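You operate a simulated robot arm through the tools that you are given. There is no shell and no other tool.

You are at the controls of a simulated robot arm. One attempt, no reset.

TASK
Level the trial tube with the spirit level and lock the nut again.
Fine: the level goes back on the beam. Set down upright: spirit level.

The check looks at the end state, three seconds after you hand in, the way a careful person would. Anything else that was tipped, shoved, dropped, spilled or broken makes it a failure.

THE ROBOT
A 6-joint arm with a three-finger gripper, fixed in place. Base frame: the origin is at the foot of the arm, x ahead of it, y to its left, z up. Units: mm, degrees, N and s.
Its first joint turns from -166.0 to 166.0 degrees. Payload 4.89 kg.
Tool frame: the origin (TCP) lies between the finger pads and is the grasp point; the fingertips stand 30 mm ahead of it; z points along the fingers, y is the line along which they close. Largest opening 164 mm; the body of the gripper starts 125 mm behind the TCP.
Orientation is that of the tool frame in the base frame, as a unit quaternion [x, y, z, w]. With the fingers straight down and closing along the base's y, the tool's x points along the base's -x, its y along +y and its z along -z.

THE INTERFACE
- The arm moves only by the tool arm_command. Its argument "rows" is a list that holds one entry, the list of rows, each a list of 7 numbers: the turn, a rotation vector about the tool's x, y, z in units of 45 degrees (1.0 is 45 degrees), then the shift along the tool's x, y, z in units of 400 mm (1.0 is 400 mm), then the gripper command, from -1 (shut) to 1 (fully open), values between in proportion. In form: [[[rx, ry, rz, tx, ty, tz, claw], ...]]. A call has 1 to 20 rows; each row is the pose to reach, as a shift and turn from the pose commanded when the call began, along the tool's axes at that moment. A call with a number of a shift or a turn outside -1 to 1 is refused whole. A row lasts 0.2 s, in which the tool goes at most 50 mm and 8.6 degrees; a call with a longer step from one row to the next is refused whole, and so is a gripper value outside its range. Where a pose cannot be reached the arm comes as near as it can. A force on the tool above 50 N (or 10 N above the force at the start of the call, whichever is more), or a blocked arm, ends the call early, and 0.2 s more pass. Each finger travels about 108 mm/s and halts on what it meets, pressing with about 44 N; the grip force reading is that of the motor and also rises with nothing between the fingers. The clock runs only during rows and for 0.2 s after the last one: add rows that repeat a pose to give the fingers time. The reply holds the time, the measured pose of the TCP, the force on the tool along the base axes, the opening and the grip force, in the units named above and with some noise, with the torque about the TCP (base axes, N m) and any sound that the robot's microphone picked up.
- Cameras (640 x 400 px; columns grow to the right, rows downward): "scene" is fixed at [41.8, 490.8, 1928]; the picture's right is [-0.87, -0.49, 0.00], its down [-0.23, 0.42, -0.88] and it looks along [0.43, -0.77, -0.48] (base axes); focal length 338 px, centre (320, 200). "wrist" rides on the gripper at [76, -2, -152] in the tool frame; the picture's right is [0.02, 1.00, 0.00], its down [-0.88, 0.02, -0.47] and it looks along [-0.47, 0.01, 0.88] (tool axes); focal length 247 px, centre (320, 200). There is no depth. A picture from a camera that has moved, and an enlarged one, comes with that camera's place and axes in the base frame and with its lens. The place of the scene camera against the robot may be out by one fixed shift of up to 18 mm in any direction.
- capture(camera): a new picture of that camera. The clock stands still meanwhile.
- raise_lower(by): slides the trunk up (or, below 0, down) by that many mm; the arm rides with it, the base frame stays. It gives what a move gives, with no picture.
- enlarge(camera, box): a new picture of the part [left, top, right, bottom] of that camera's present view, enlarged. The clock stands still meanwhile.
- job_done(): hands the job in; it is judged then, once.

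Nothing tells you positions but the pictures and the camera data. Unless the task says otherwise, let go and move clear before handing in.

The tools are called after "Request:" by a JSON object that holds its "fn" and its "kwargs". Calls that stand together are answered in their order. arm_command: Moves the arm, as the interface text tells. Its arguments: {"type":"object","properties":{"rows":{"type":"array","items":{"type":"array","items":{"type":"array","items":{"type":"number"}}}}},"required":["rows"]} The other tools are called the same way: raise_lower (by) slides the trunk up or down; capture (camera) takes a picture; enlarge (camera, box) takes an enlarged picture of a part of a camera's view; job_done () hands the job in.

At the start:

```text
time: 0.0
tcp_pos: [463.8, -239.0, 1480.9]
tcp_rot: [0.0, 1.0, 0.0, 0.0]
force: [-0.1, 0.5, 0.1]
torque: [0.01, 0.02, -0.03]
gripper_width: 163.8
gripper_force: 0.0
trunk travel left (down, up): [-175.0, 215.0]
```

scene: 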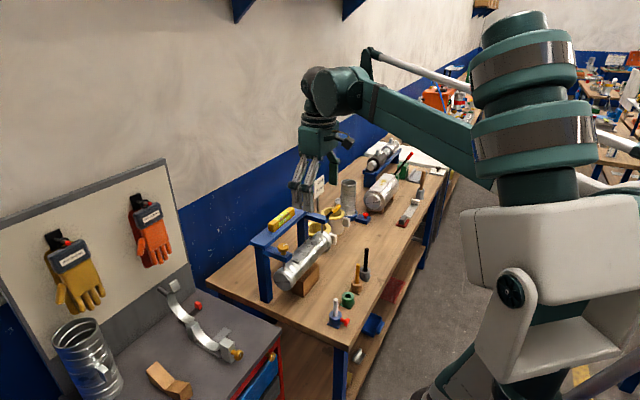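
wrist: 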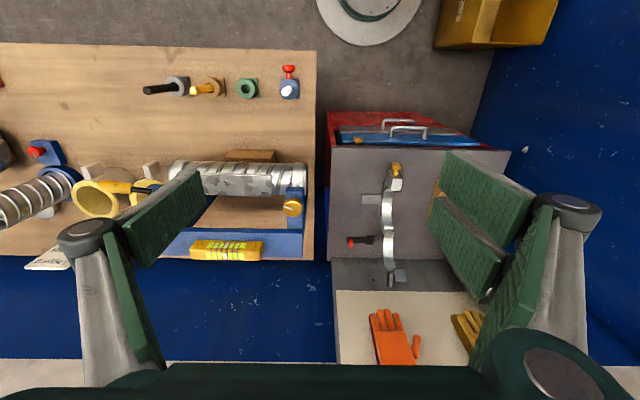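

I see a workbench with a blue frame (beam) carrying a yellow spirit level, a silver tube held beneath it and a yellow knob that could be the locking nut. I'll look closer first before moving anything.

Request:
{"fn": "enlarge", "kwargs": {"camera": "scene", "box": [220, 180, 380, 330]}}

Request:
{"fn": "enlarge", "kwargs": {"camera": "wrist", "box": [0, 60, 330, 280]}}

Request:
{"fn": "enlarge", "kwargs": {"camera": "scene", "box": [320, 130, 460, 240]}}

```text
2.67 times, centred on (300, 255) of scene
camera zoom: at [41.8, 490.8, 1928.0], right [-0.87, -0.49, 0.0], down [-0.23, 0.42, -0.88], along [0.43, -0.77, -0.48], focal length 900 px, centre (373, 53)
```

zoom: 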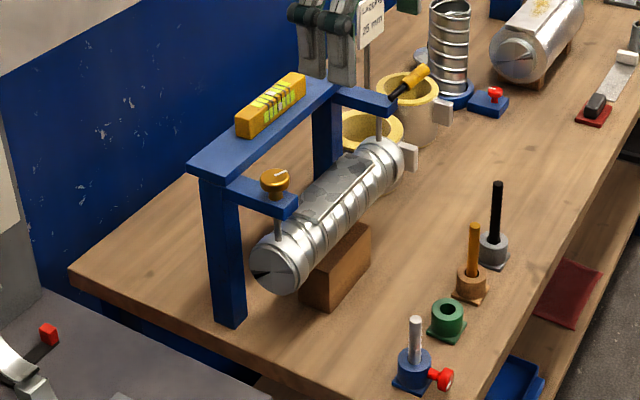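

```text
1.82 times, centred on (165, 170) of wrist
camera zoom: at [386.9, -240.1, 1632.4], right [-0.02, 1.0, 0.0], down [0.88, 0.02, 0.47], along [0.47, 0.01, -0.88], focal length 449 px, centre (602, 254)
```

zoom: 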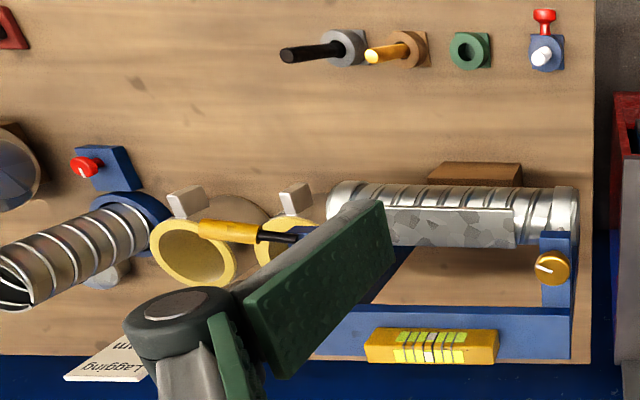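

```text
3.64 times, centred on (390, 185) of scene
camera zoom: at [41.8, 490.8, 1928.0], right [-0.87, -0.49, 0.0], down [-0.23, 0.42, -0.88], along [0.43, -0.77, -0.48], focal length 1227 px, centre (66, 254)
```

zoom: 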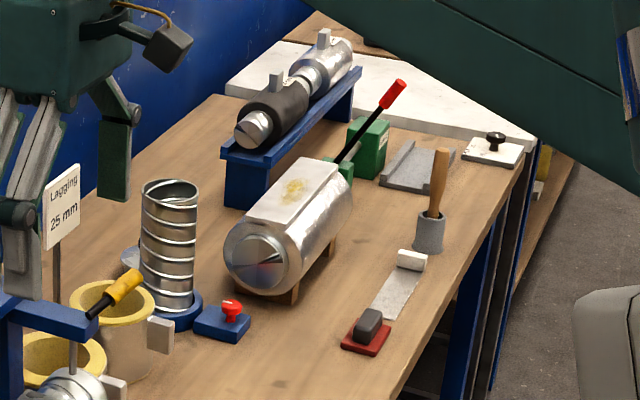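

The brass knob sits at about (628, -290, 1213) and the level on the beam at about (732, -431, 1220). I'll move the wrist camera to a better viewpoint in front of the frame, keeping high and clear.

Request:
{"fn": "arm_command", "kwargs": {"rows": [[[0, 0, 0, 0.03, -0.08, 0.02, 1], [0, 0, 0, 0.06, -0.16, 0.04, 1], [0, 0, 0, 0.09, -0.24, 0.06, 1], [0, 0, 0, 0.12, -0.32, 0.08, 1], [0, 0, 0, 0.16, -0.4, 0.1, 1], [0, 0, 0, 0.16, -0.4, 0.1, 1]]]}}

Request:
{"fn": "capture", "kwargs": {"camera": "wrist"}}

Request:
{"fn": "capture", "kwargs": {"camera": "scene"}}

```text
time: 1.4
tcp_pos: [400.7, -399.0, 1438.3]
tcp_rot: [-0.001, 1.0, 0.0, 0.0]
force: [0.0, 0.1, -0.1]
torque: [0.03, 0.03, -0.02]
gripper_width: 164.1
gripper_force: 0.0
trunk travel left (down, up): [-175.0, 215.0]
```

```text
taken
camera wrist: at [323.7, -400.2, 1592.4], right [-0.02, 1.0, 0.0], down [0.88, 0.02, 0.47], along [0.47, 0.01, -0.88], focal length 247 px, centre (320, 200)
```

wrist: 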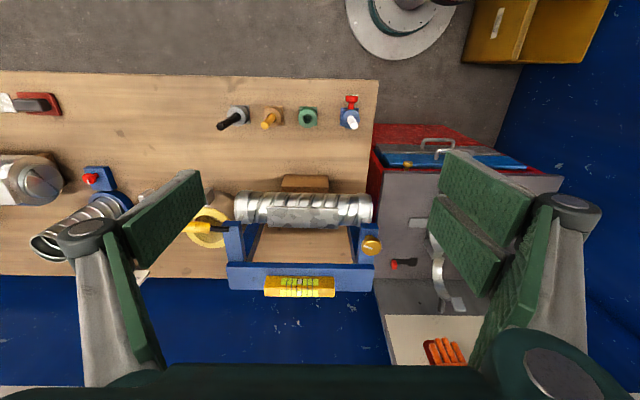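

```text
taken
```

scene: 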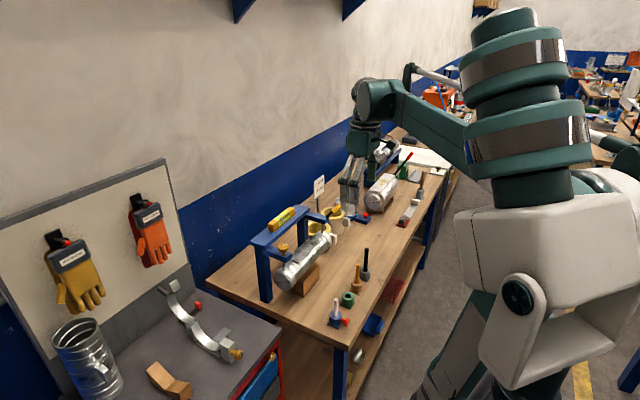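

Request:
{"fn": "enlarge", "kwargs": {"camera": "scene", "box": [240, 190, 360, 310]}}

Request:
{"fn": "enlarge", "kwargs": {"camera": "wrist", "box": [180, 160, 400, 310]}}

Request:
{"fn": "enlarge", "kwargs": {"camera": "scene", "box": [290, 170, 370, 240]}}

```text
3.33 times, centred on (300, 250) of scene
camera zoom: at [41.8, 490.8, 1928.0], right [-0.87, -0.49, 0.0], down [-0.23, 0.42, -0.88], along [0.43, -0.77, -0.48], focal length 1125 px, centre (387, 33)
```

zoom: 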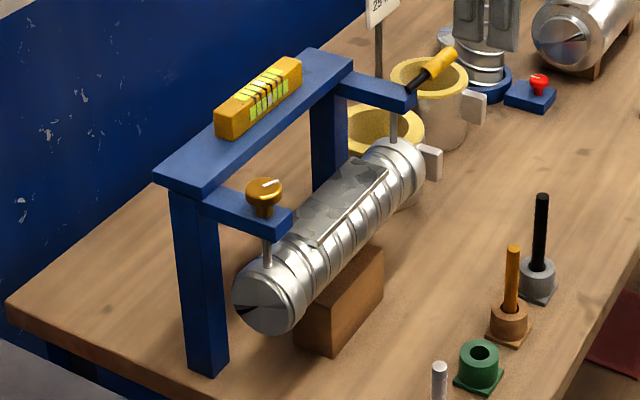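

```text
2.67 times, centred on (290, 235) of wrist
camera zoom: at [323.7, -400.2, 1592.4], right [-0.02, 1.0, 0.0], down [0.88, 0.02, 0.47], along [0.47, 0.01, -0.88], focal length 659 px, centre (400, 107)
```

zoom: 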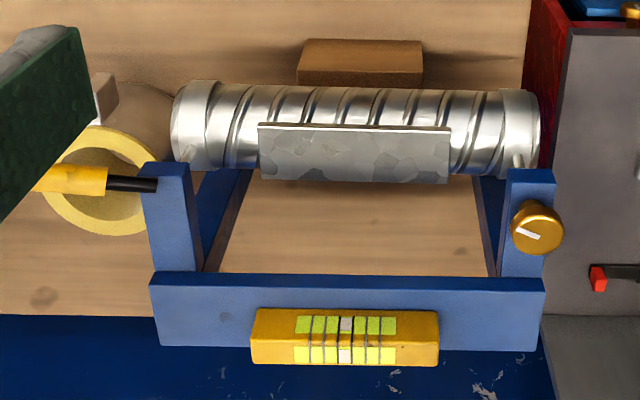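

```text
5.71 times, centred on (330, 205) of scene
camera zoom: at [41.8, 490.8, 1928.0], right [-0.87, -0.49, 0.0], down [-0.23, 0.42, -0.88], along [0.43, -0.77, -0.48], focal length 1928 px, centre (263, 171)
```

zoom: 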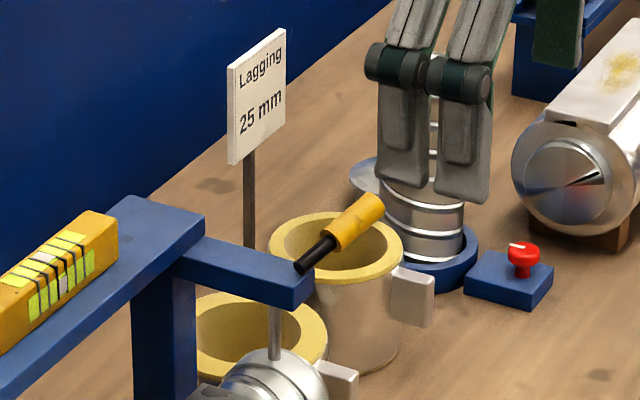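

The frame has two cross-arms: one with the brass knob (+y end) and one with a yellow-handled lever sticking out toward -y at about (611, -640, 1183). I'll tilt the wrist camera forward to look at the lever and the far hanger from the front.

Request:
{"fn": "arm_command", "kwargs": {"rows": [[[0, -0.15, 0, 0.01, -0.08, 0.04, 1], [0, -0.3, 0, 0.02, -0.16, 0.09, 1], [0, -0.45, 0, 0.03, -0.25, 0.13, 1], [0, -0.6, 0, 0.04, -0.34, 0.18, 1], [0, -0.75, 0, 0.05, -0.42, 0.22, 1], [0, -0.89, 0, 0.05, -0.5, 0.27, 1], [0, -0.89, 0, 0.05, -0.5, 0.27, 1]]]}}

Request:
{"fn": "capture", "kwargs": {"camera": "wrist"}}

Request:
{"fn": "capture", "kwargs": {"camera": "scene"}}

```text
time: 3.0
tcp_pos: [380.3, -601.0, 1332.7]
tcp_rot: [0.0, 0.939, 0.0, 0.343]
force: [-0.5, 0.6, -0.4]
torque: [0.11, 0.0, 0.11]
gripper_width: 163.7
gripper_force: 0.0
trunk travel left (down, up): [-175.0, 215.0]
```

```text
taken
camera wrist: at [223.4, -601.4, 1399.6], right [-0.02, 1.0, -0.01], down [0.37, 0.02, 0.93], along [0.93, 0.01, -0.37], focal length 247 px, centre (320, 200)
```

wrist: 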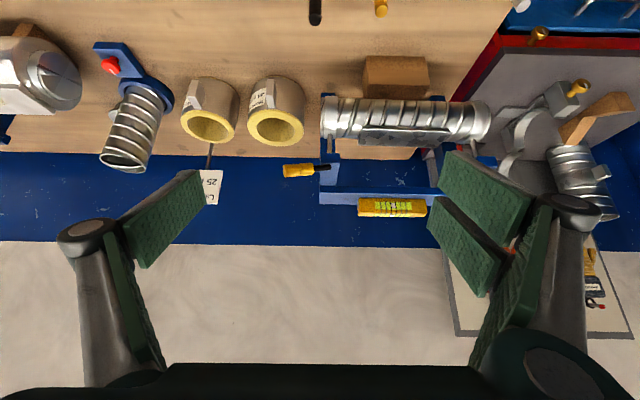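

```text
taken
```

scene: 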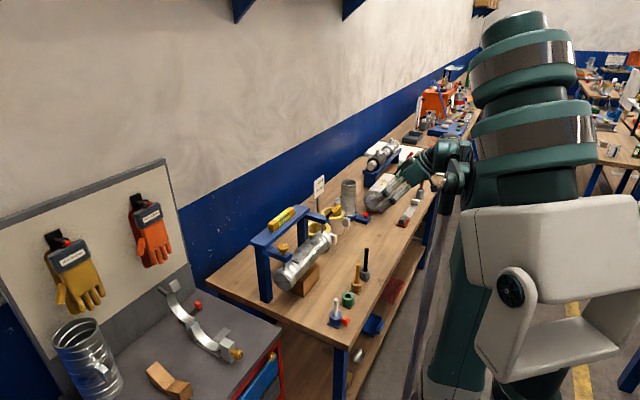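

The wrist view is upside down here (picture down is base up). I'll zoom in on the frame, lever and knob.

Request:
{"fn": "enlarge", "kwargs": {"camera": "wrist", "box": [270, 80, 510, 230]}}

Request:
{"fn": "enlarge", "kwargs": {"camera": "wrist", "box": [260, 140, 350, 220]}}

Request:
{"fn": "enlarge", "kwargs": {"camera": "scene", "box": [240, 200, 350, 300]}}

```text
2.67 times, centred on (390, 155) of wrist
camera zoom: at [223.4, -601.4, 1399.6], right [-0.02, 1.0, -0.01], down [0.37, 0.02, 0.93], along [0.93, 0.01, -0.37], focal length 659 px, centre (133, 320)
```

zoom: 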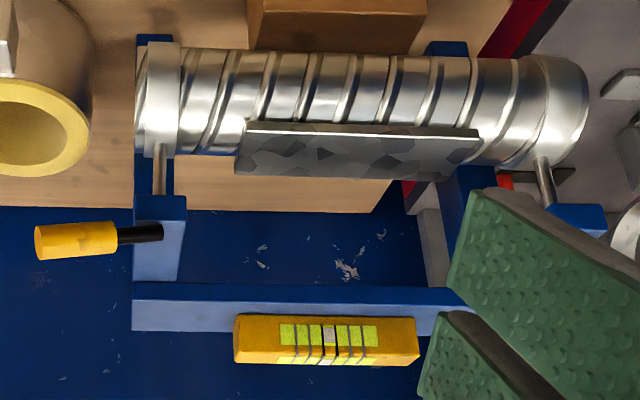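

```text
5.00 times, centred on (305, 180) of wrist
camera zoom: at [223.4, -601.4, 1399.6], right [-0.02, 1.0, -0.01], down [0.37, 0.02, 0.93], along [0.93, 0.01, -0.37], focal length 1235 px, centre (395, 300)
```

zoom: 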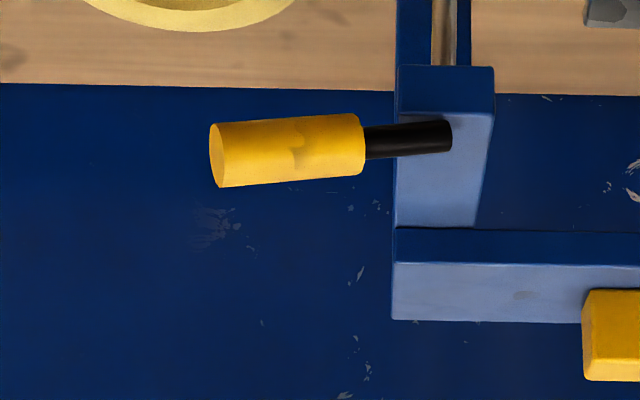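

```text
4.00 times, centred on (295, 250) of scene
camera zoom: at [41.8, 490.8, 1928.0], right [-0.87, -0.49, 0.0], down [-0.23, 0.42, -0.88], along [0.43, -0.77, -0.48], focal length 1350 px, centre (420, 0)
```

zoom: 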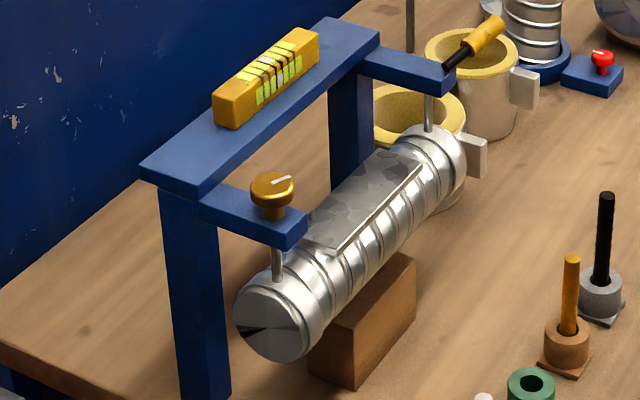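

The lever's shaft rises from the top of the -y arm; I want to know how it pivots. I'll bring the camera closer, pointing steeply down over it.

Request:
{"fn": "arm_command", "kwargs": {"rows": [[[0, 0.15, 0, -0.04, -0.02, 0.03, 1], [0, 0.3, 0, -0.08, -0.04, 0.07, 1], [0, 0.45, 0, -0.12, -0.05, 0.1, 1], [0, 0.6, 0, -0.15, -0.07, 0.14, 1], [0, 0.75, 0, -0.19, -0.09, 0.17, 1], [0, 0.889, 0, -0.225, -0.1, 0.2, 1], [0, 0.889, 0, -0.225, -0.1, 0.2, 1]]]}}

Request:
{"fn": "capture", "kwargs": {"camera": "wrist"}}

Request:
{"fn": "enlarge", "kwargs": {"camera": "wrist", "box": [240, 120, 420, 280]}}

```text
time: 4.6
tcp_pos: [501.9, -638.8, 1329.6]
tcp_rot: [0.0, 1.0, 0.0, -0.001]
force: [1.2, -0.9, -0.9]
torque: [0.09, 0.2, 0.0]
gripper_width: 163.9
gripper_force: 0.0
trunk travel left (down, up): [-175.0, 215.0]
```

```text
taken
camera wrist: at [424.8, -640.6, 1481.0], right [-0.02, 1.0, 0.0], down [0.88, 0.02, 0.47], along [0.47, 0.01, -0.88], focal length 247 px, centre (320, 200)
```

wrist: 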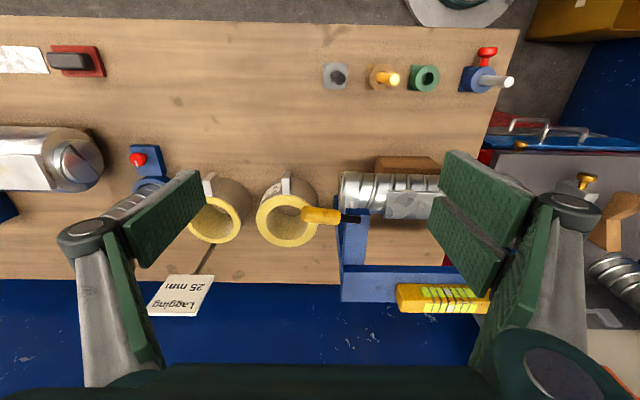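

```text
2.50 times, centred on (330, 200) of wrist
camera zoom: at [424.8, -640.6, 1481.0], right [-0.02, 1.0, 0.0], down [0.88, 0.02, 0.47], along [0.47, 0.01, -0.88], focal length 617 px, centre (295, 200)
```

zoom: 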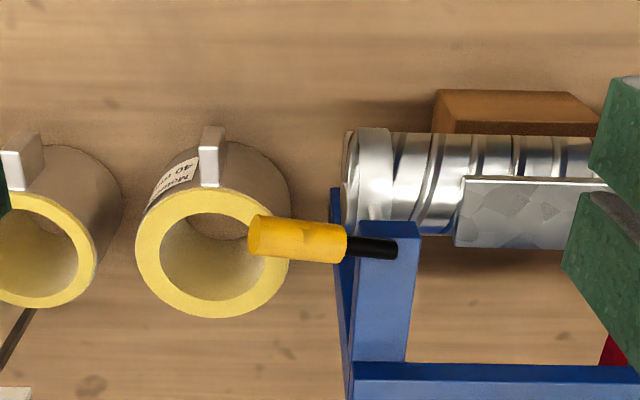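

The lever runs from its pivot near (617, -579, 1178) outward and slightly upward to (596, -660, 1199). Next I'll look at the knob end from the same height.

Request:
{"fn": "arm_command", "kwargs": {"rows": [[[0, 0, 0, 0, 0.11, 0, 1], [0, 0, 0, 0, 0.22, 0, 1], [0, 0, 0, 0, 0.33, 0, 1], [0, 0, 0, 0, 0.44, 0, 1], [0, 0, 0, 0, 0.55, 0, 1], [0, 0, 0, 0, 0.66, 0, 1], [0, 0, 0, 0, 0.76, 0, 1], [0, 0, 0, 0, 0.76, 0, 1]]]}}

Request:
{"fn": "capture", "kwargs": {"camera": "wrist"}}

Request:
{"fn": "enlarge", "kwargs": {"camera": "wrist", "box": [180, 150, 380, 310]}}

Request:
{"fn": "enlarge", "kwargs": {"camera": "wrist", "box": [310, 180, 390, 240]}}

```text
time: 6.4
tcp_pos: [499.7, -334.0, 1327.7]
tcp_rot: [0.0, 1.0, 0.001, 0.001]
force: [-0.6, 0.1, 1.0]
torque: [-0.08, -0.05, 0.01]
gripper_width: 164.1
gripper_force: 0.1
trunk travel left (down, up): [-175.0, 215.0]
```

```text
taken
camera wrist: at [422.9, -334.8, 1480.5], right [-0.02, 1.0, 0.0], down [0.88, 0.02, 0.47], along [0.47, 0.01, -0.88], focal length 247 px, centre (320, 200)
```

wrist: 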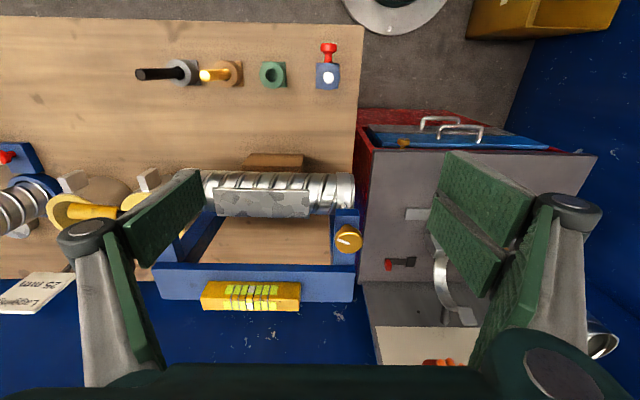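

```text
2.50 times, centred on (280, 230) of wrist
camera zoom: at [422.9, -334.8, 1480.5], right [-0.02, 1.0, 0.0], down [0.88, 0.02, 0.47], along [0.47, 0.01, -0.88], focal length 617 px, centre (420, 125)
```

zoom: 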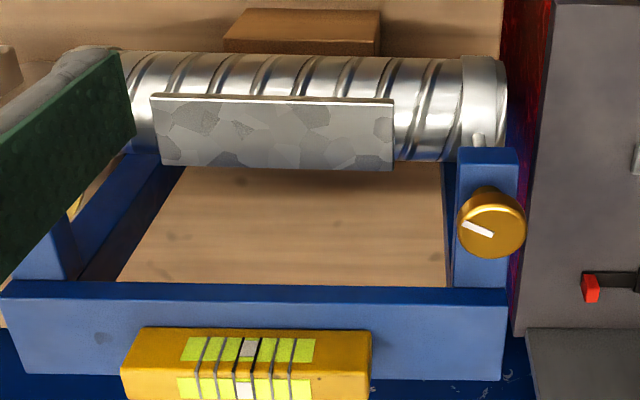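

```text
6.67 times, centred on (350, 210) of wrist
camera zoom: at [422.9, -334.8, 1480.5], right [-0.02, 1.0, 0.0], down [0.88, 0.02, 0.47], along [0.47, 0.01, -0.88], focal length 1646 px, centre (120, 133)
```

zoom: 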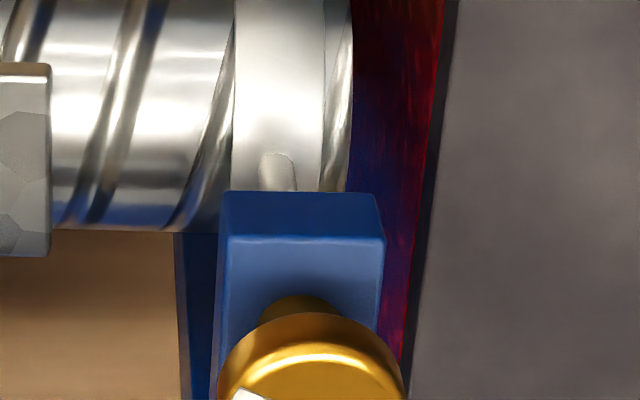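

The bubble reads centred while the level sits on the beam, and the tube plate sits around (640, -434, 1093) with its +y end apparently a bit lower. I'll take a near-horizontal front look at the lever's pivot to see how it locks.

Request:
{"fn": "arm_command", "kwargs": {"rows": [[[0, -0.12, 0, 0.01, -0.09, 0.01, 1], [0, -0.24, 0, 0.02, -0.18, 0.03, 1], [0, -0.36, 0, 0.03, -0.27, 0.05, 1], [0, -0.48, 0, 0.04, -0.36, 0.06, 1], [0, -0.6, 0, 0.05, -0.45, 0.08, 1], [0, -0.72, 0, 0.05, -0.54, 0.1, 1], [0, -0.84, 0, 0.05, -0.62, 0.12, 1], [0, -0.96, 0, 0.05, -0.69, 0.14, 1], [0, -0.96, 0, 0.05, -0.69, 0.14, 1]]]}}

Request:
{"fn": "capture", "kwargs": {"camera": "wrist"}}

Request:
{"fn": "enlarge", "kwargs": {"camera": "wrist", "box": [240, 90, 400, 220]}}

```text
time: 8.4
tcp_pos: [481.5, -611.8, 1273.3]
tcp_rot: [-0.001, 0.929, 0.001, 0.369]
force: [-0.1, -1.2, -0.2]
torque: [0.11, 0.0, 0.09]
gripper_width: 164.0
gripper_force: 0.0
trunk travel left (down, up): [-175.0, 215.0]
```

```text
taken
camera wrist: at [319.9, -613.2, 1330.8], right [-0.02, 1.0, -0.01], down [0.32, 0.02, 0.95], along [0.95, 0.01, -0.32], focal length 247 px, centre (320, 200)
```

wrist: 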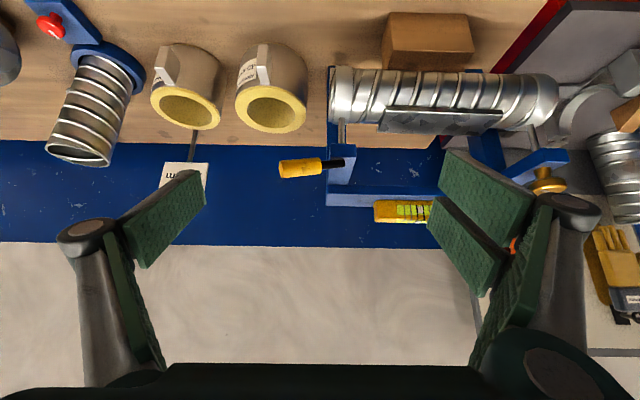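

```text
3.08 times, centred on (320, 155) of wrist
camera zoom: at [319.9, -613.2, 1330.8], right [-0.02, 1.0, -0.01], down [0.32, 0.02, 0.95], along [0.95, 0.01, -0.32], focal length 760 px, centre (320, 338)
```

zoom: 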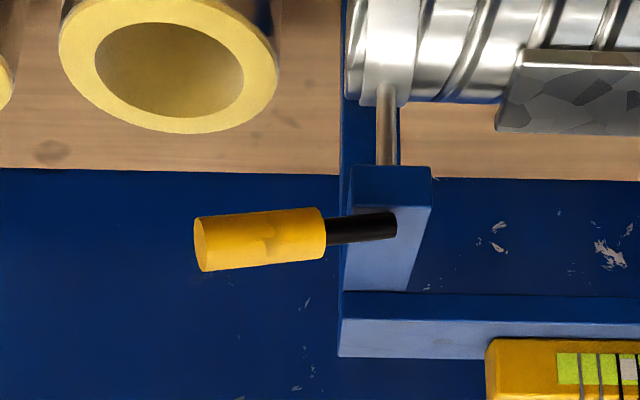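

The arm tops are at about z=1169, ending at x≈616. Before moving on I'll zoom on the knob and the bench row from this view to triangulate them.

Request:
{"fn": "enlarge", "kwargs": {"camera": "wrist", "box": [360, 80, 600, 230]}}

Request:
{"fn": "enlarge", "kwargs": {"camera": "wrist", "box": [500, 140, 600, 210]}}

```text
2.67 times, centred on (480, 155) of wrist
camera zoom: at [319.9, -613.2, 1330.8], right [-0.02, 1.0, -0.01], down [0.32, 0.02, 0.95], along [0.95, 0.01, -0.32], focal length 659 px, centre (-107, 320)
```

zoom: 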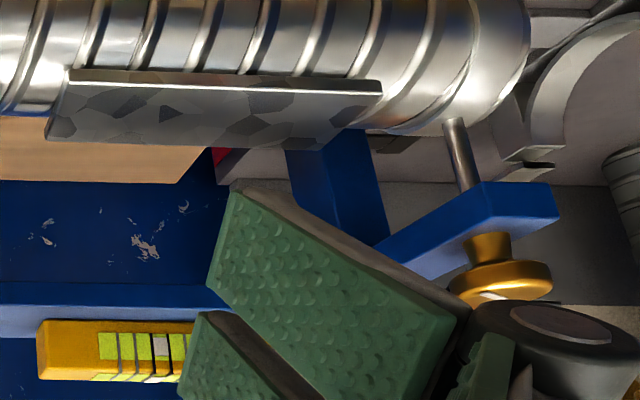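

```text
5.71 times, centred on (550, 175) of wrist
camera zoom: at [319.9, -613.2, 1330.8], right [-0.02, 1.0, -0.01], down [0.32, 0.02, 0.95], along [0.95, 0.01, -0.32], focal length 1411 px, centre (-994, 343)
```

zoom: 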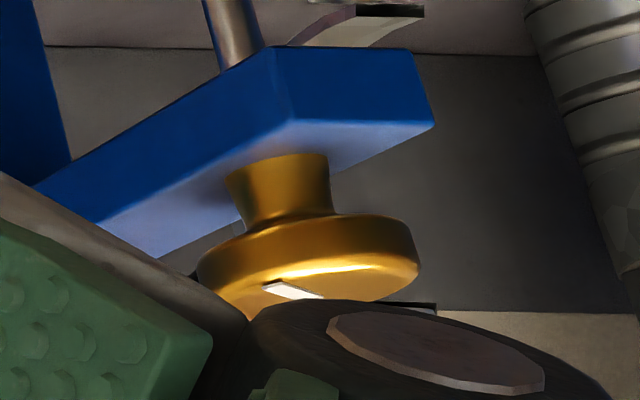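

The nut is a brass disc knob on a neck around (632, -291), top at about z=1204, with a white index line. I'll go back to vertical, then turn the gripper so the fingers close along x for handling the lever and the level.

Request:
{"fn": "arm_command", "kwargs": {"rows": [[[0, 0.16, 0, -0.025, 0.005, -0.015, 1], [0, 0.32, 0, -0.05, 0.01, -0.03, 1], [0, 0.48, 0, -0.075, 0.015, -0.045, 1], [0, 0.64, 0, -0.1, 0.02, -0.06, 1], [0, 0.8, 0, -0.125, 0.025, -0.075, 1], [0, 0.96, 0, -0.1485, 0.03, -0.09, 1], [0, 0.96, 0, -0.1485, 0.03, -0.09, 1]]]}}

Request:
{"fn": "arm_command", "kwargs": {"rows": [[[0, 0, 0.16, 0, 0, 0, 1], [0, 0, 0.33, 0, 0, 0, 1], [0, 0, 0.5, 0, 0, 0, 1], [0, 0, 0.66, 0, 0, 0, 1], [0, 0, 0.83, 0, 0, 0, 1], [0, 0, 1.0, 0, 0, 0, 1], [0, 0, 1.0, 0, 0, 0, 1]]]}}

Request:
{"fn": "arm_command", "kwargs": {"rows": [[[0, 0, 0.16, 0, 0, 0, 1], [0, 0, 0.33, 0, 0, 0, 1], [0, 0, 0.5, 0, 0, 0, 1], [0, 0, 0.66, 0, 0, 0, 1], [0, 0, 0.83, 0, 0, 0, 1], [0, 0, 1.0, 0, 0, 0, 1], [0, 0, 1.0, 0, 0, 0, 1]]]}}

Request:
{"fn": "capture", "kwargs": {"camera": "wrist"}}

Request:
{"fn": "capture", "kwargs": {"camera": "scene"}}

```text
time: 10.0
tcp_pos: [500.6, -599.3, 1339.4]
tcp_rot: [0.0, 1.0, 0.0, -0.001]
force: [0.3, -0.8, -0.1]
torque: [0.05, 0.11, 0.0]
gripper_width: 163.7
gripper_force: 0.0
trunk travel left (down, up): [-175.0, 215.0]
```

```text
time: 11.6
tcp_pos: [500.0, -599.6, 1339.7]
tcp_rot: [0.383, 0.924, 0.0, 0.0]
force: [-0.1, 0.7, 0.0]
torque: [0.0, -0.04, -0.01]
gripper_width: 164.0
gripper_force: 0.0
trunk travel left (down, up): [-175.0, 215.0]
```

```text
time: 13.2
tcp_pos: [499.2, -598.8, 1339.7]
tcp_rot: [0.707, 0.707, 0.0, 0.0]
force: [-0.5, 0.5, -0.8]
torque: [-0.02, -0.01, 0.01]
gripper_width: 164.0
gripper_force: 0.0
trunk travel left (down, up): [-175.0, 215.0]
```

```text
taken
camera wrist: at [497.2, -521.9, 1492.2], right [1.0, 0.02, 0.0], down [0.02, -0.88, 0.47], along [0.01, -0.47, -0.88], focal length 247 px, centre (320, 200)
```

wrist: 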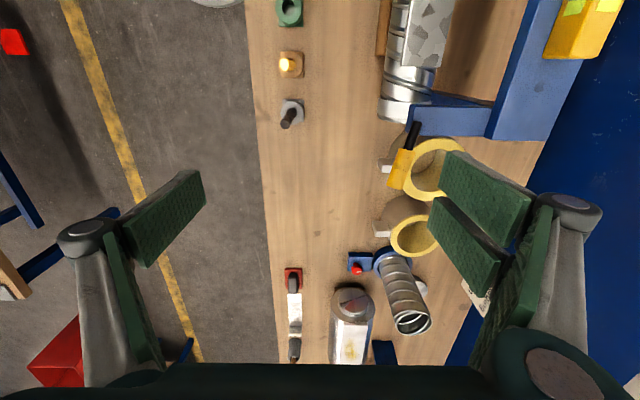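

```text
taken
```

scene: 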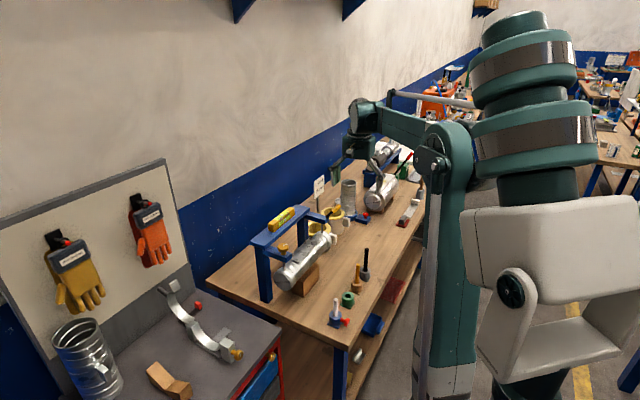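

Request:
{"fn": "enlarge", "kwargs": {"camera": "wrist", "box": [360, 80, 500, 200]}}

Request:
{"fn": "enlarge", "kwargs": {"camera": "wrist", "box": [370, 0, 640, 170]}}

```text
3.33 times, centred on (430, 140) of wrist
camera zoom: at [497.2, -521.9, 1492.2], right [1.0, 0.02, 0.0], down [0.02, -0.88, 0.47], along [0.01, -0.47, -0.88], focal length 823 px, centre (-47, 400)
```

zoom: 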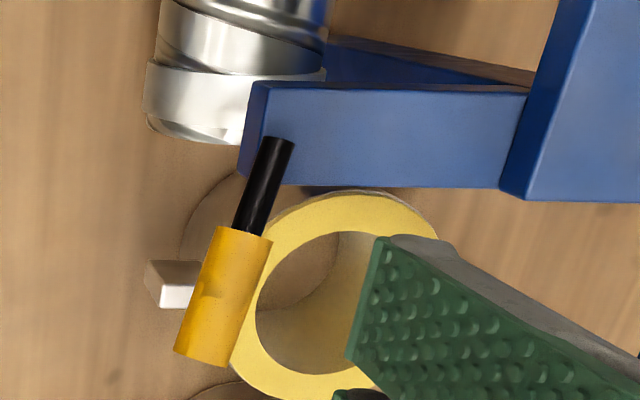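

```text
2.35 times, centred on (505, 85) of wrist
camera zoom: at [497.2, -521.9, 1492.2], right [1.0, 0.02, 0.0], down [0.02, -0.88, 0.47], along [0.01, -0.47, -0.88], focal length 581 px, centre (-115, 471)
```

zoom: 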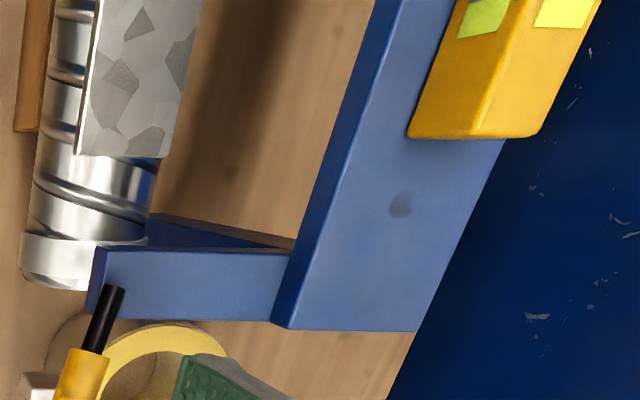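

The handle centre is about (603, -634, 1192). I'll hover above it with the fingers partly open to check alignment.

Request:
{"fn": "arm_command", "kwargs": {"rows": [[[0, 0, 0, -0.02, 0.06, 0.02, 0.4], [0, 0, 0, -0.04, 0.12, 0.04, 0.0], [0, 0, 0, -0.06, 0.18, 0.07, -0.2], [0, 0, 0, -0.08, 0.24, 0.1, -0.27], [0, 0, 0, -0.087, 0.261, 0.12, -0.27], [0, 0, 0, -0.087, 0.261, 0.12, -0.27], [0, 0, 0, -0.087, 0.261, 0.12, -0.27]]]}}

Request:
{"fn": "capture", "kwargs": {"camera": "wrist"}}

Request:
{"fn": "enlarge", "kwargs": {"camera": "wrist", "box": [230, 80, 410, 260]}}

```text
time: 14.8
tcp_pos: [603.4, -634.9, 1292.1]
tcp_rot: [0.706, 0.708, 0.001, 0.0]
force: [-0.1, 0.6, -0.6]
torque: [0.03, 0.01, 0.01]
gripper_width: 59.6
gripper_force: 0.0
trunk travel left (down, up): [-175.0, 215.0]
```

```text
taken
camera wrist: at [601.0, -556.7, 1444.1], right [1.0, 0.02, 0.0], down [0.02, -0.88, 0.47], along [0.01, -0.47, -0.88], focal length 247 px, centre (320, 200)
```

wrist: 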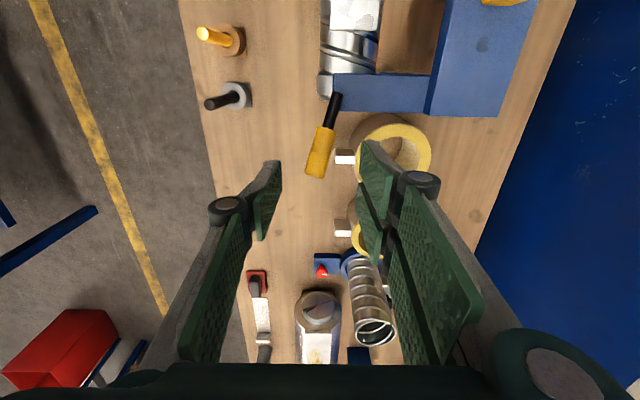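

```text
2.22 times, centred on (320, 170) of wrist
camera zoom: at [601.0, -556.7, 1444.1], right [1.0, 0.02, 0.0], down [0.02, -0.88, 0.47], along [0.01, -0.47, -0.88], focal length 549 px, centre (320, 267)
```

zoom: 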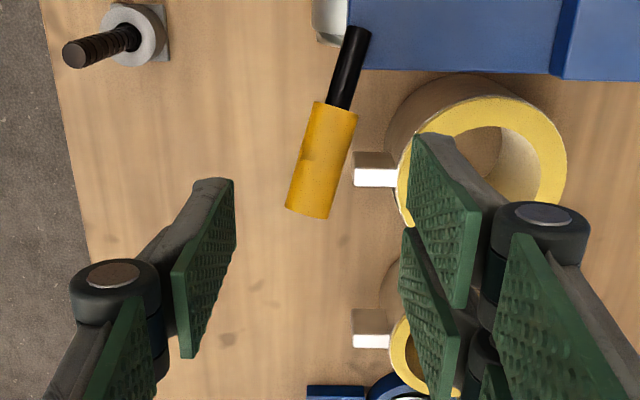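

Well aligned. I'll descend around the handle with the loose opening.

Request:
{"fn": "arm_command", "kwargs": {"rows": [[[0, 0, 0, 0, 0, 0.07, -0.27], [0, 0, 0, 0, 0, 0.14, -0.27], [0, 0, 0, 0, 0, 0.2, -0.27], [0, 0, 0, 0, 0, 0.25, -0.27], [0, 0, 0, 0, 0, 0.25, -0.27]]]}}

Request:
{"fn": "capture", "kwargs": {"camera": "wrist"}}

Request:
{"fn": "enlarge", "kwargs": {"camera": "scene", "box": [270, 170, 390, 250]}}

```text
time: 16.0
tcp_pos: [603.3, -634.7, 1191.7]
tcp_rot: [0.707, 0.707, 0.0, 0.0]
force: [-0.4, -0.6, 0.2]
torque: [0.01, -0.01, 0.02]
gripper_width: 59.8
gripper_force: 0.2
trunk travel left (down, up): [-175.0, 215.0]
```

```text
taken
camera wrist: at [600.6, -557.1, 1344.2], right [1.0, 0.02, 0.0], down [0.02, -0.88, 0.47], along [0.01, -0.47, -0.88], focal length 247 px, centre (320, 200)
```

wrist: 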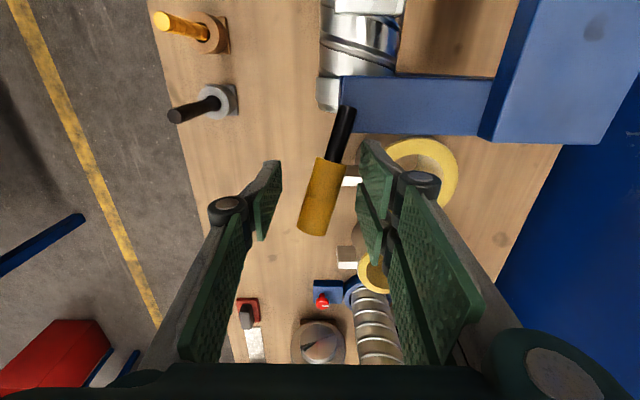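

```text
5.00 times, centred on (330, 210) of scene
camera zoom: at [41.8, 490.8, 1928.0], right [-0.87, -0.49, 0.0], down [-0.23, 0.42, -0.88], along [0.43, -0.77, -0.48], focal length 1687 px, centre (270, 150)
```

zoom: 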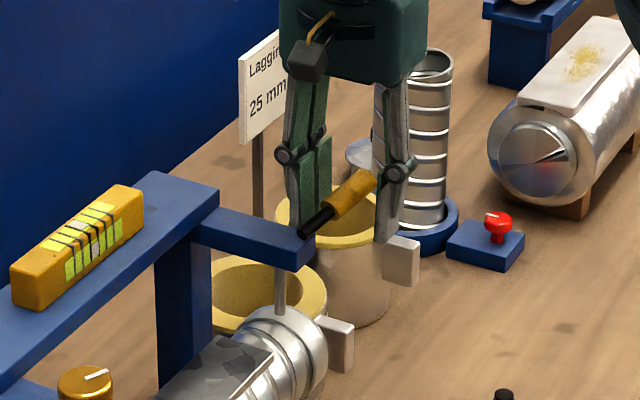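

The fingers straddle the handle. I'll narrow the gap loosely around it and nudge it a few millimetres toward +x, reading the force.

Request:
{"fn": "arm_command", "kwargs": {"rows": [[[0, 0, 0, 0, 0, 0, -0.45], [0, 0, 0, 0, 0, 0, -0.55], [0, 0, 0, 0, 0, 0, -0.6], [0, 0, 0, 0, 0, 0, -0.6]]]}}

Request:
{"fn": "arm_command", "kwargs": {"rows": [[[0, 0, 0, 0, 0.005, 0, -0.6], [0, 0, 0, 0, 0.01, 0, -0.6], [0, 0, 0, 0, 0.015, 0, -0.6], [0, 0, 0, 0, 0.02, 0, -0.6], [0, 0, 0, 0, 0.025, 0, -0.6], [0, 0, 0, 0, 0.025, 0, -0.6]]]}}

Request:
{"fn": "enlarge", "kwargs": {"camera": "wrist", "box": [240, 60, 420, 260]}}

```text
time: 17.0
tcp_pos: [602.9, -634.7, 1192.9]
tcp_rot: [0.707, 0.707, 0.0, 0.0]
force: [1.2, -0.5, -0.9]
torque: [-0.02, -0.01, -0.05]
gripper_width: 33.6
gripper_force: 0.7
trunk travel left (down, up): [-175.0, 215.0]
```

```text
time: 18.4
tcp_pos: [610.6, -634.7, 1192.6]
tcp_rot: [0.707, 0.707, 0.0, 0.001]
force: [-19.5, -0.7, -2.6]
torque: [-0.02, -0.15, -0.3]
gripper_width: 40.9
gripper_force: 10.3
trunk travel left (down, up): [-175.0, 215.0]
```

```text
2.00 times, centred on (330, 160) of wrist
camera zoom: at [609.4, -557.2, 1344.6], right [1.0, 0.02, 0.0], down [0.02, -0.88, 0.47], along [0.01, -0.47, -0.88], focal length 494 px, centre (300, 280)
```

zoom: 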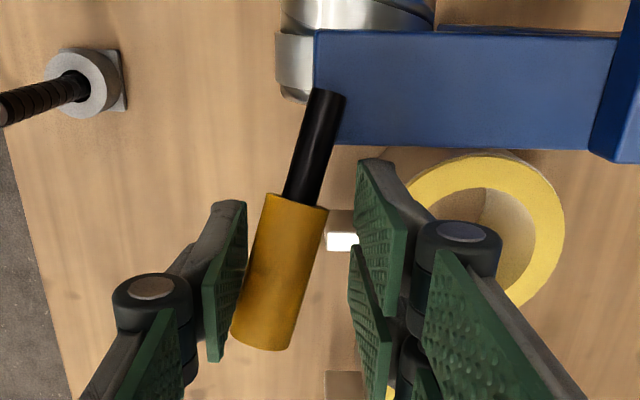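

Toward +x the lever resists with about 20 N without moving, so it is against a stop that way. I'll back off and nudge it gently toward -x instead.

Request:
{"fn": "arm_command", "kwargs": {"rows": [[[0, 0, 0, 0, -0.01, 0, -0.6], [0, 0, 0, 0, -0.02, 0, -0.6], [0, 0, 0, 0, -0.025, 0, -0.6], [0, 0, 0, 0, -0.025, 0, -0.6]]]}}

Request:
{"fn": "arm_command", "kwargs": {"rows": [[[0, 0, 0, 0, -0.005, 0, -0.6], [0, 0, 0, 0, -0.01, 0, -0.6], [0, 0, 0, 0, -0.015, 0, -0.6], [0, 0, 0, 0, -0.02, 0, -0.6], [0, 0, 0, 0, -0.025, 0, -0.6], [0, 0, 0, 0, -0.025, 0, -0.6]]]}}

Request:
{"fn": "enlarge", "kwargs": {"camera": "wrist", "box": [240, 60, 420, 260]}}

```text
time: 19.4
tcp_pos: [604.6, -632.7, 1192.0]
tcp_rot: [0.707, 0.708, 0.001, 0.002]
force: [2.0, 0.2, 0.3]
torque: [0.01, -0.01, -0.05]
gripper_width: 33.6
gripper_force: 0.6
trunk travel left (down, up): [-175.0, 215.0]
```

```text
time: 20.6
tcp_pos: [601.8, -633.6, 1191.7]
tcp_rot: [0.707, 0.708, 0.002, 0.003]
force: [38.7, -3.1, -1.4]
torque: [-0.22, -0.4, -2.05]
gripper_width: 32.7
gripper_force: 45.2
trunk travel left (down, up): [-175.0, 215.0]
stopped in row 6: the force on the tool passed its limit at 51 N (the readings are from after the stop); the commanded pose is now the measured one
```

```text
2.00 times, centred on (330, 160) of wrist
camera zoom: at [598.1, -556.3, 1343.5], right [1.0, 0.02, 0.01], down [0.02, -0.88, 0.47], along [0.02, -0.47, -0.88], focal length 494 px, centre (300, 280)
```

zoom: 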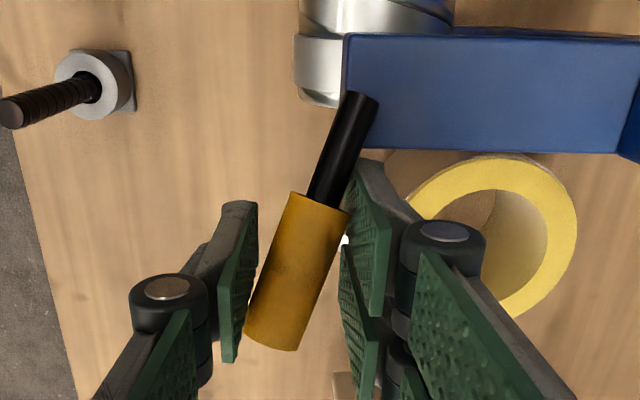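

Toward -x it resisted with about 50 N but the handle seems to have moved a little. I'll open the fingers and check whether it sprang back or stayed.

Request:
{"fn": "arm_command", "kwargs": {"rows": [[[0, 0, 0, 0, 0, 0, -0.4], [0, 0, 0, 0, 0, 0, -0.2], [0, 0, 0, 0, 0, 0, -0.2]]]}}

Request:
{"fn": "enlarge", "kwargs": {"camera": "wrist", "box": [240, 60, 420, 260]}}

Request:
{"fn": "enlarge", "kwargs": {"camera": "scene", "box": [290, 190, 370, 240]}}

```text
time: 21.4
tcp_pos: [597.7, -634.1, 1192.3]
tcp_rot: [0.707, 0.707, 0.002, 0.001]
force: [0.0, -0.3, -1.1]
torque: [0.1, 0.04, 0.01]
gripper_width: 65.6
gripper_force: 0.1
trunk travel left (down, up): [-175.0, 215.0]
```

```text
2.00 times, centred on (330, 160) of wrist
camera zoom: at [594.1, -556.7, 1344.5], right [1.0, 0.02, 0.0], down [0.02, -0.88, 0.47], along [0.01, -0.47, -0.88], focal length 494 px, centre (300, 280)
```

zoom: 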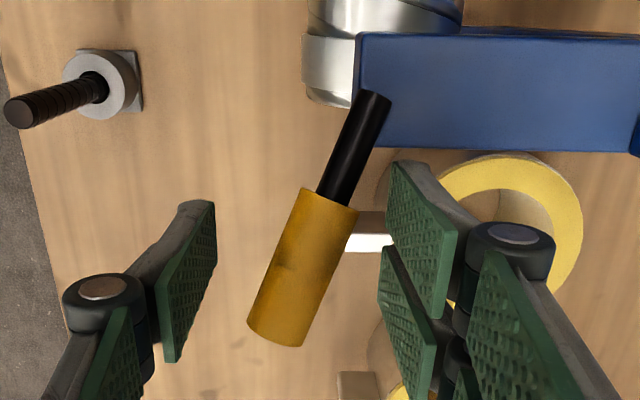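

```text
8.00 times, centred on (330, 215) of scene
camera zoom: at [41.8, 490.8, 1928.0], right [-0.87, -0.49, 0.0], down [-0.23, 0.42, -0.88], along [0.43, -0.77, -0.48], focal length 2700 px, centre (240, 80)
```

zoom: 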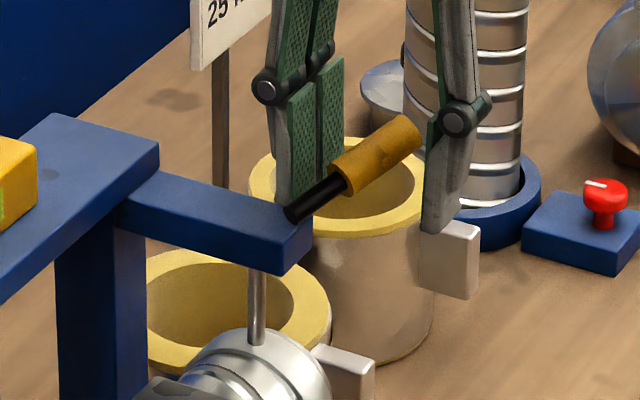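

The lever stayed where I pushed it (yaw went from about 14° to 21° toward -x), so it turns stiffly about a vertical axis. I'll lift, close the fingers and use them as a solid poker to find its end stops properly.

Request:
{"fn": "arm_command", "kwargs": {"rows": [[[0, 0, 0, 0, 0, -0.08, -0.2], [0, 0, 0, 0, 0, -0.16, -0.2], [0, 0, 0, 0, -0.04, -0.2, -0.6], [0, 0, 0, 0, -0.085, -0.2, -1], [0, 0, 0, 0, -0.085, -0.2, -1], [0, 0, 0, 0, -0.085, -0.2, -1], [0, 0, 0, 0, -0.085, -0.2, -1]]]}}

Request:
{"fn": "capture", "kwargs": {"camera": "wrist"}}

```text
time: 23.0
tcp_pos: [562.1, -634.5, 1271.3]
tcp_rot: [0.706, 0.708, 0.002, 0.002]
force: [-0.1, -0.1, 0.0]
torque: [0.0, 0.0, 0.01]
gripper_width: 0.0
gripper_force: 43.7
trunk travel left (down, up): [-175.0, 215.0]
```

```text
taken
camera wrist: at [559.3, -556.8, 1424.8], right [1.0, 0.02, 0.0], down [0.02, -0.88, 0.47], along [0.01, -0.47, -0.88], focal length 247 px, centre (320, 200)
```

wrist: 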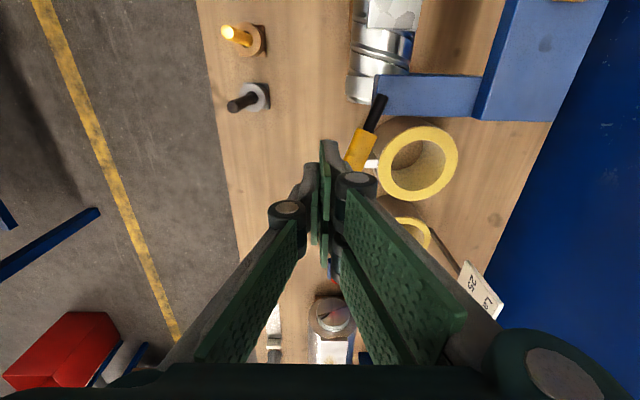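

Request:
{"fn": "arm_command", "kwargs": {"rows": [[[0, 0, 0, -0.01, -0.005, 0.07, -1], [0, 0, 0, -0.02, -0.005, 0.14, -1], [0, 0, 0, -0.025, -0.005, 0.195, -1], [0, 0, 0, -0.025, -0.005, 0.195, -1]]]}}

Request:
{"fn": "arm_command", "kwargs": {"rows": [[[0, 0, 0, 0, 0.01, 0, -1], [0, 0, 0, 0, 0.02, 0, -1], [0, 0, 0, 0, 0.03, 0, -1], [0, 0, 0, 0, 0.036, 0, -1], [0, 0, 0, 0, 0.042, 0, -1], [0, 0, 0, 0, 0.048, 0, -1], [0, 0, 0, 0, 0.054, 0, -1], [0, 0, 0, 0, 0.06, 0, -1]]]}}

Request:
{"fn": "enlarge", "kwargs": {"camera": "wrist", "box": [240, 60, 420, 260]}}

```text
time: 24.0
tcp_pos: [561.0, -643.6, 1194.5]
tcp_rot: [0.707, 0.708, 0.002, 0.002]
force: [0.4, 0.0, -0.5]
torque: [0.04, 0.0, 0.0]
gripper_width: 0.0
gripper_force: 44.0
trunk travel left (down, up): [-175.0, 215.0]
```

```text
time: 25.1
tcp_pos: [569.0, -643.4, 1195.7]
tcp_rot: [0.708, 0.706, -0.001, 0.0]
force: [-29.7, 3.1, -0.5]
torque: [0.04, -0.21, -0.37]
gripper_width: 0.2
gripper_force: 43.9
trunk travel left (down, up): [-175.0, 215.0]
stopped in row 5: the force on the tool passed its limit at 53 N (the readings are from after the stop); the commanded pose is now the measured one
```

```text
2.00 times, centred on (330, 160) of wrist
camera zoom: at [566.8, -567.0, 1347.1], right [1.0, 0.02, 0.0], down [0.02, -0.88, 0.47], along [0.01, -0.47, -0.88], focal length 494 px, centre (300, 280)
```

zoom: 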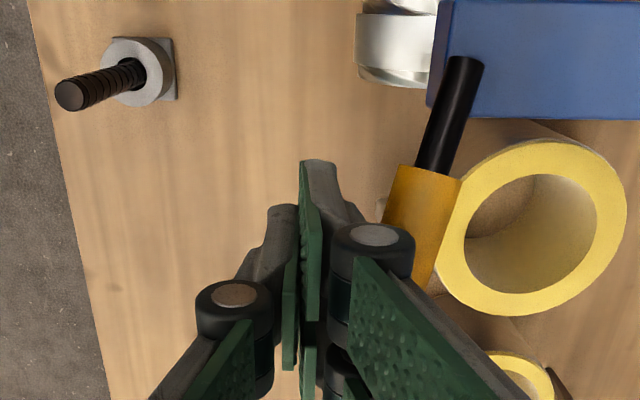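

It moved back and then stopped hard near its original angle. I'll back the poker off to see the lever clearly.

Request:
{"fn": "arm_command", "kwargs": {"rows": [[[0, 0, 0, 0, -0.03, 0, -1], [0, 0, 0, 0, -0.06, -0.02, -1], [0, 0, 0, 0, -0.08, -0.1, -1], [0, 0, 0, 0, -0.08, -0.2, -1], [0, 0, 0, 0, -0.08, -0.2, -1]]]}}

Request:
{"fn": "enlarge", "kwargs": {"camera": "wrist", "box": [300, 60, 480, 260]}}

```text
time: 26.3
tcp_pos: [539.6, -642.5, 1275.8]
tcp_rot: [0.708, 0.706, 0.0, 0.0]
force: [-0.7, 0.5, 0.2]
torque: [-0.07, -0.07, 0.04]
gripper_width: 0.0
gripper_force: 44.1
trunk travel left (down, up): [-175.0, 215.0]
```

```text
2.00 times, centred on (390, 160) of wrist
camera zoom: at [537.7, -566.2, 1426.7], right [1.0, 0.02, 0.0], down [0.02, -0.88, 0.47], along [0.01, -0.47, -0.88], focal length 494 px, centre (180, 280)
```

zoom: 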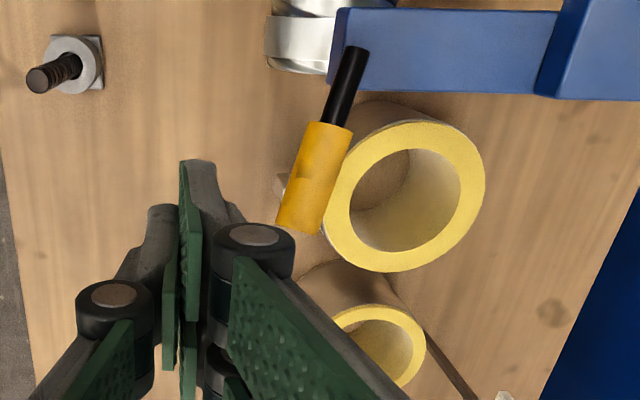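

The lever's stop is at its original angle (about 15° off -y), so from there it can only swing toward -x. Now I'll check whether the nut turns at all in this state: moving over the knob with fingers open.

Request:
{"fn": "arm_command", "kwargs": {"rows": [[[0, 0, 0, 0.02, 0.01, -0.1, -1], [0, 0, 0, 0.1, 0.03, -0.16, -1], [0, 0, 0, 0.2, 0.05, -0.16, -0.5], [0, 0, 0, 0.3, 0.08, -0.16, 0.1], [0, 0, 0, 0.4, 0.11, -0.16, 0.1], [0, 0, 0, 0.5, 0.14, -0.16, 0.1], [0, 0, 0, 0.6, 0.16, -0.16, 0.1], [0, 0, 0, 0.7, 0.19, -0.16, 0.1], [0, 0, 0, 0.79, 0.21, -0.16, 0.1], [0, 0, 0, 0.878, 0.23, -0.16, 0.1], [0, 0, 0, 0.878, 0.23, -0.16, 0.1]]]}}

Request:
{"fn": "capture", "kwargs": {"camera": "wrist"}}

Request:
{"fn": "enlarge", "kwargs": {"camera": "wrist", "box": [240, 80, 420, 220]}}

```text
time: 28.7
tcp_pos: [632.8, -291.2, 1337.9]
tcp_rot: [0.707, 0.707, 0.0, 0.0]
force: [-0.4, -0.2, -0.4]
torque: [-0.06, -0.02, 0.02]
gripper_width: 90.2
gripper_force: 0.0
trunk travel left (down, up): [-175.0, 215.0]
```

```text
taken
camera wrist: at [629.5, -214.2, 1490.0], right [1.0, 0.02, 0.0], down [0.02, -0.88, 0.47], along [0.01, -0.47, -0.88], focal length 247 px, centre (320, 200)
```

wrist: 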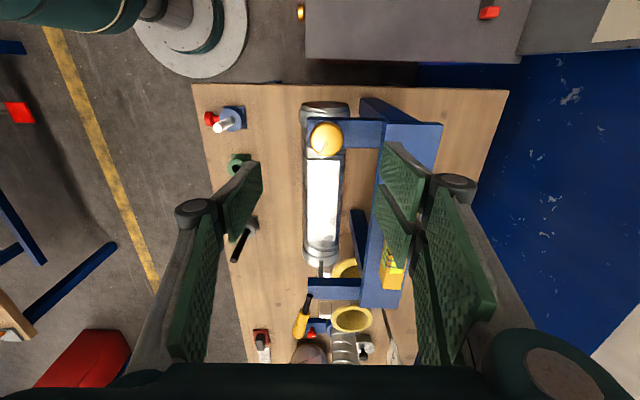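

```text
2.86 times, centred on (330, 150) of wrist
camera zoom: at [629.5, -214.2, 1490.0], right [1.0, 0.02, 0.0], down [0.02, -0.88, 0.47], along [0.01, -0.47, -0.88], focal length 706 px, centre (291, 343)
```

zoom: 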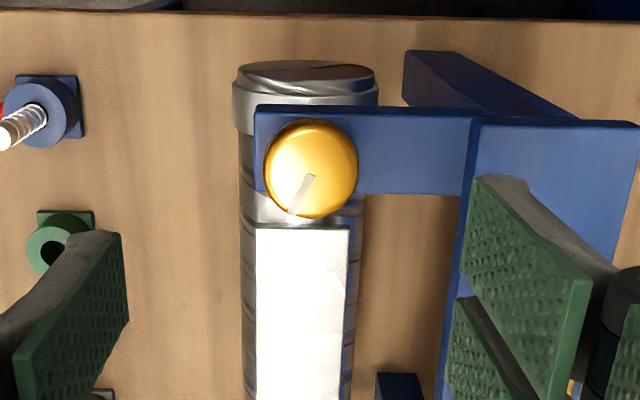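

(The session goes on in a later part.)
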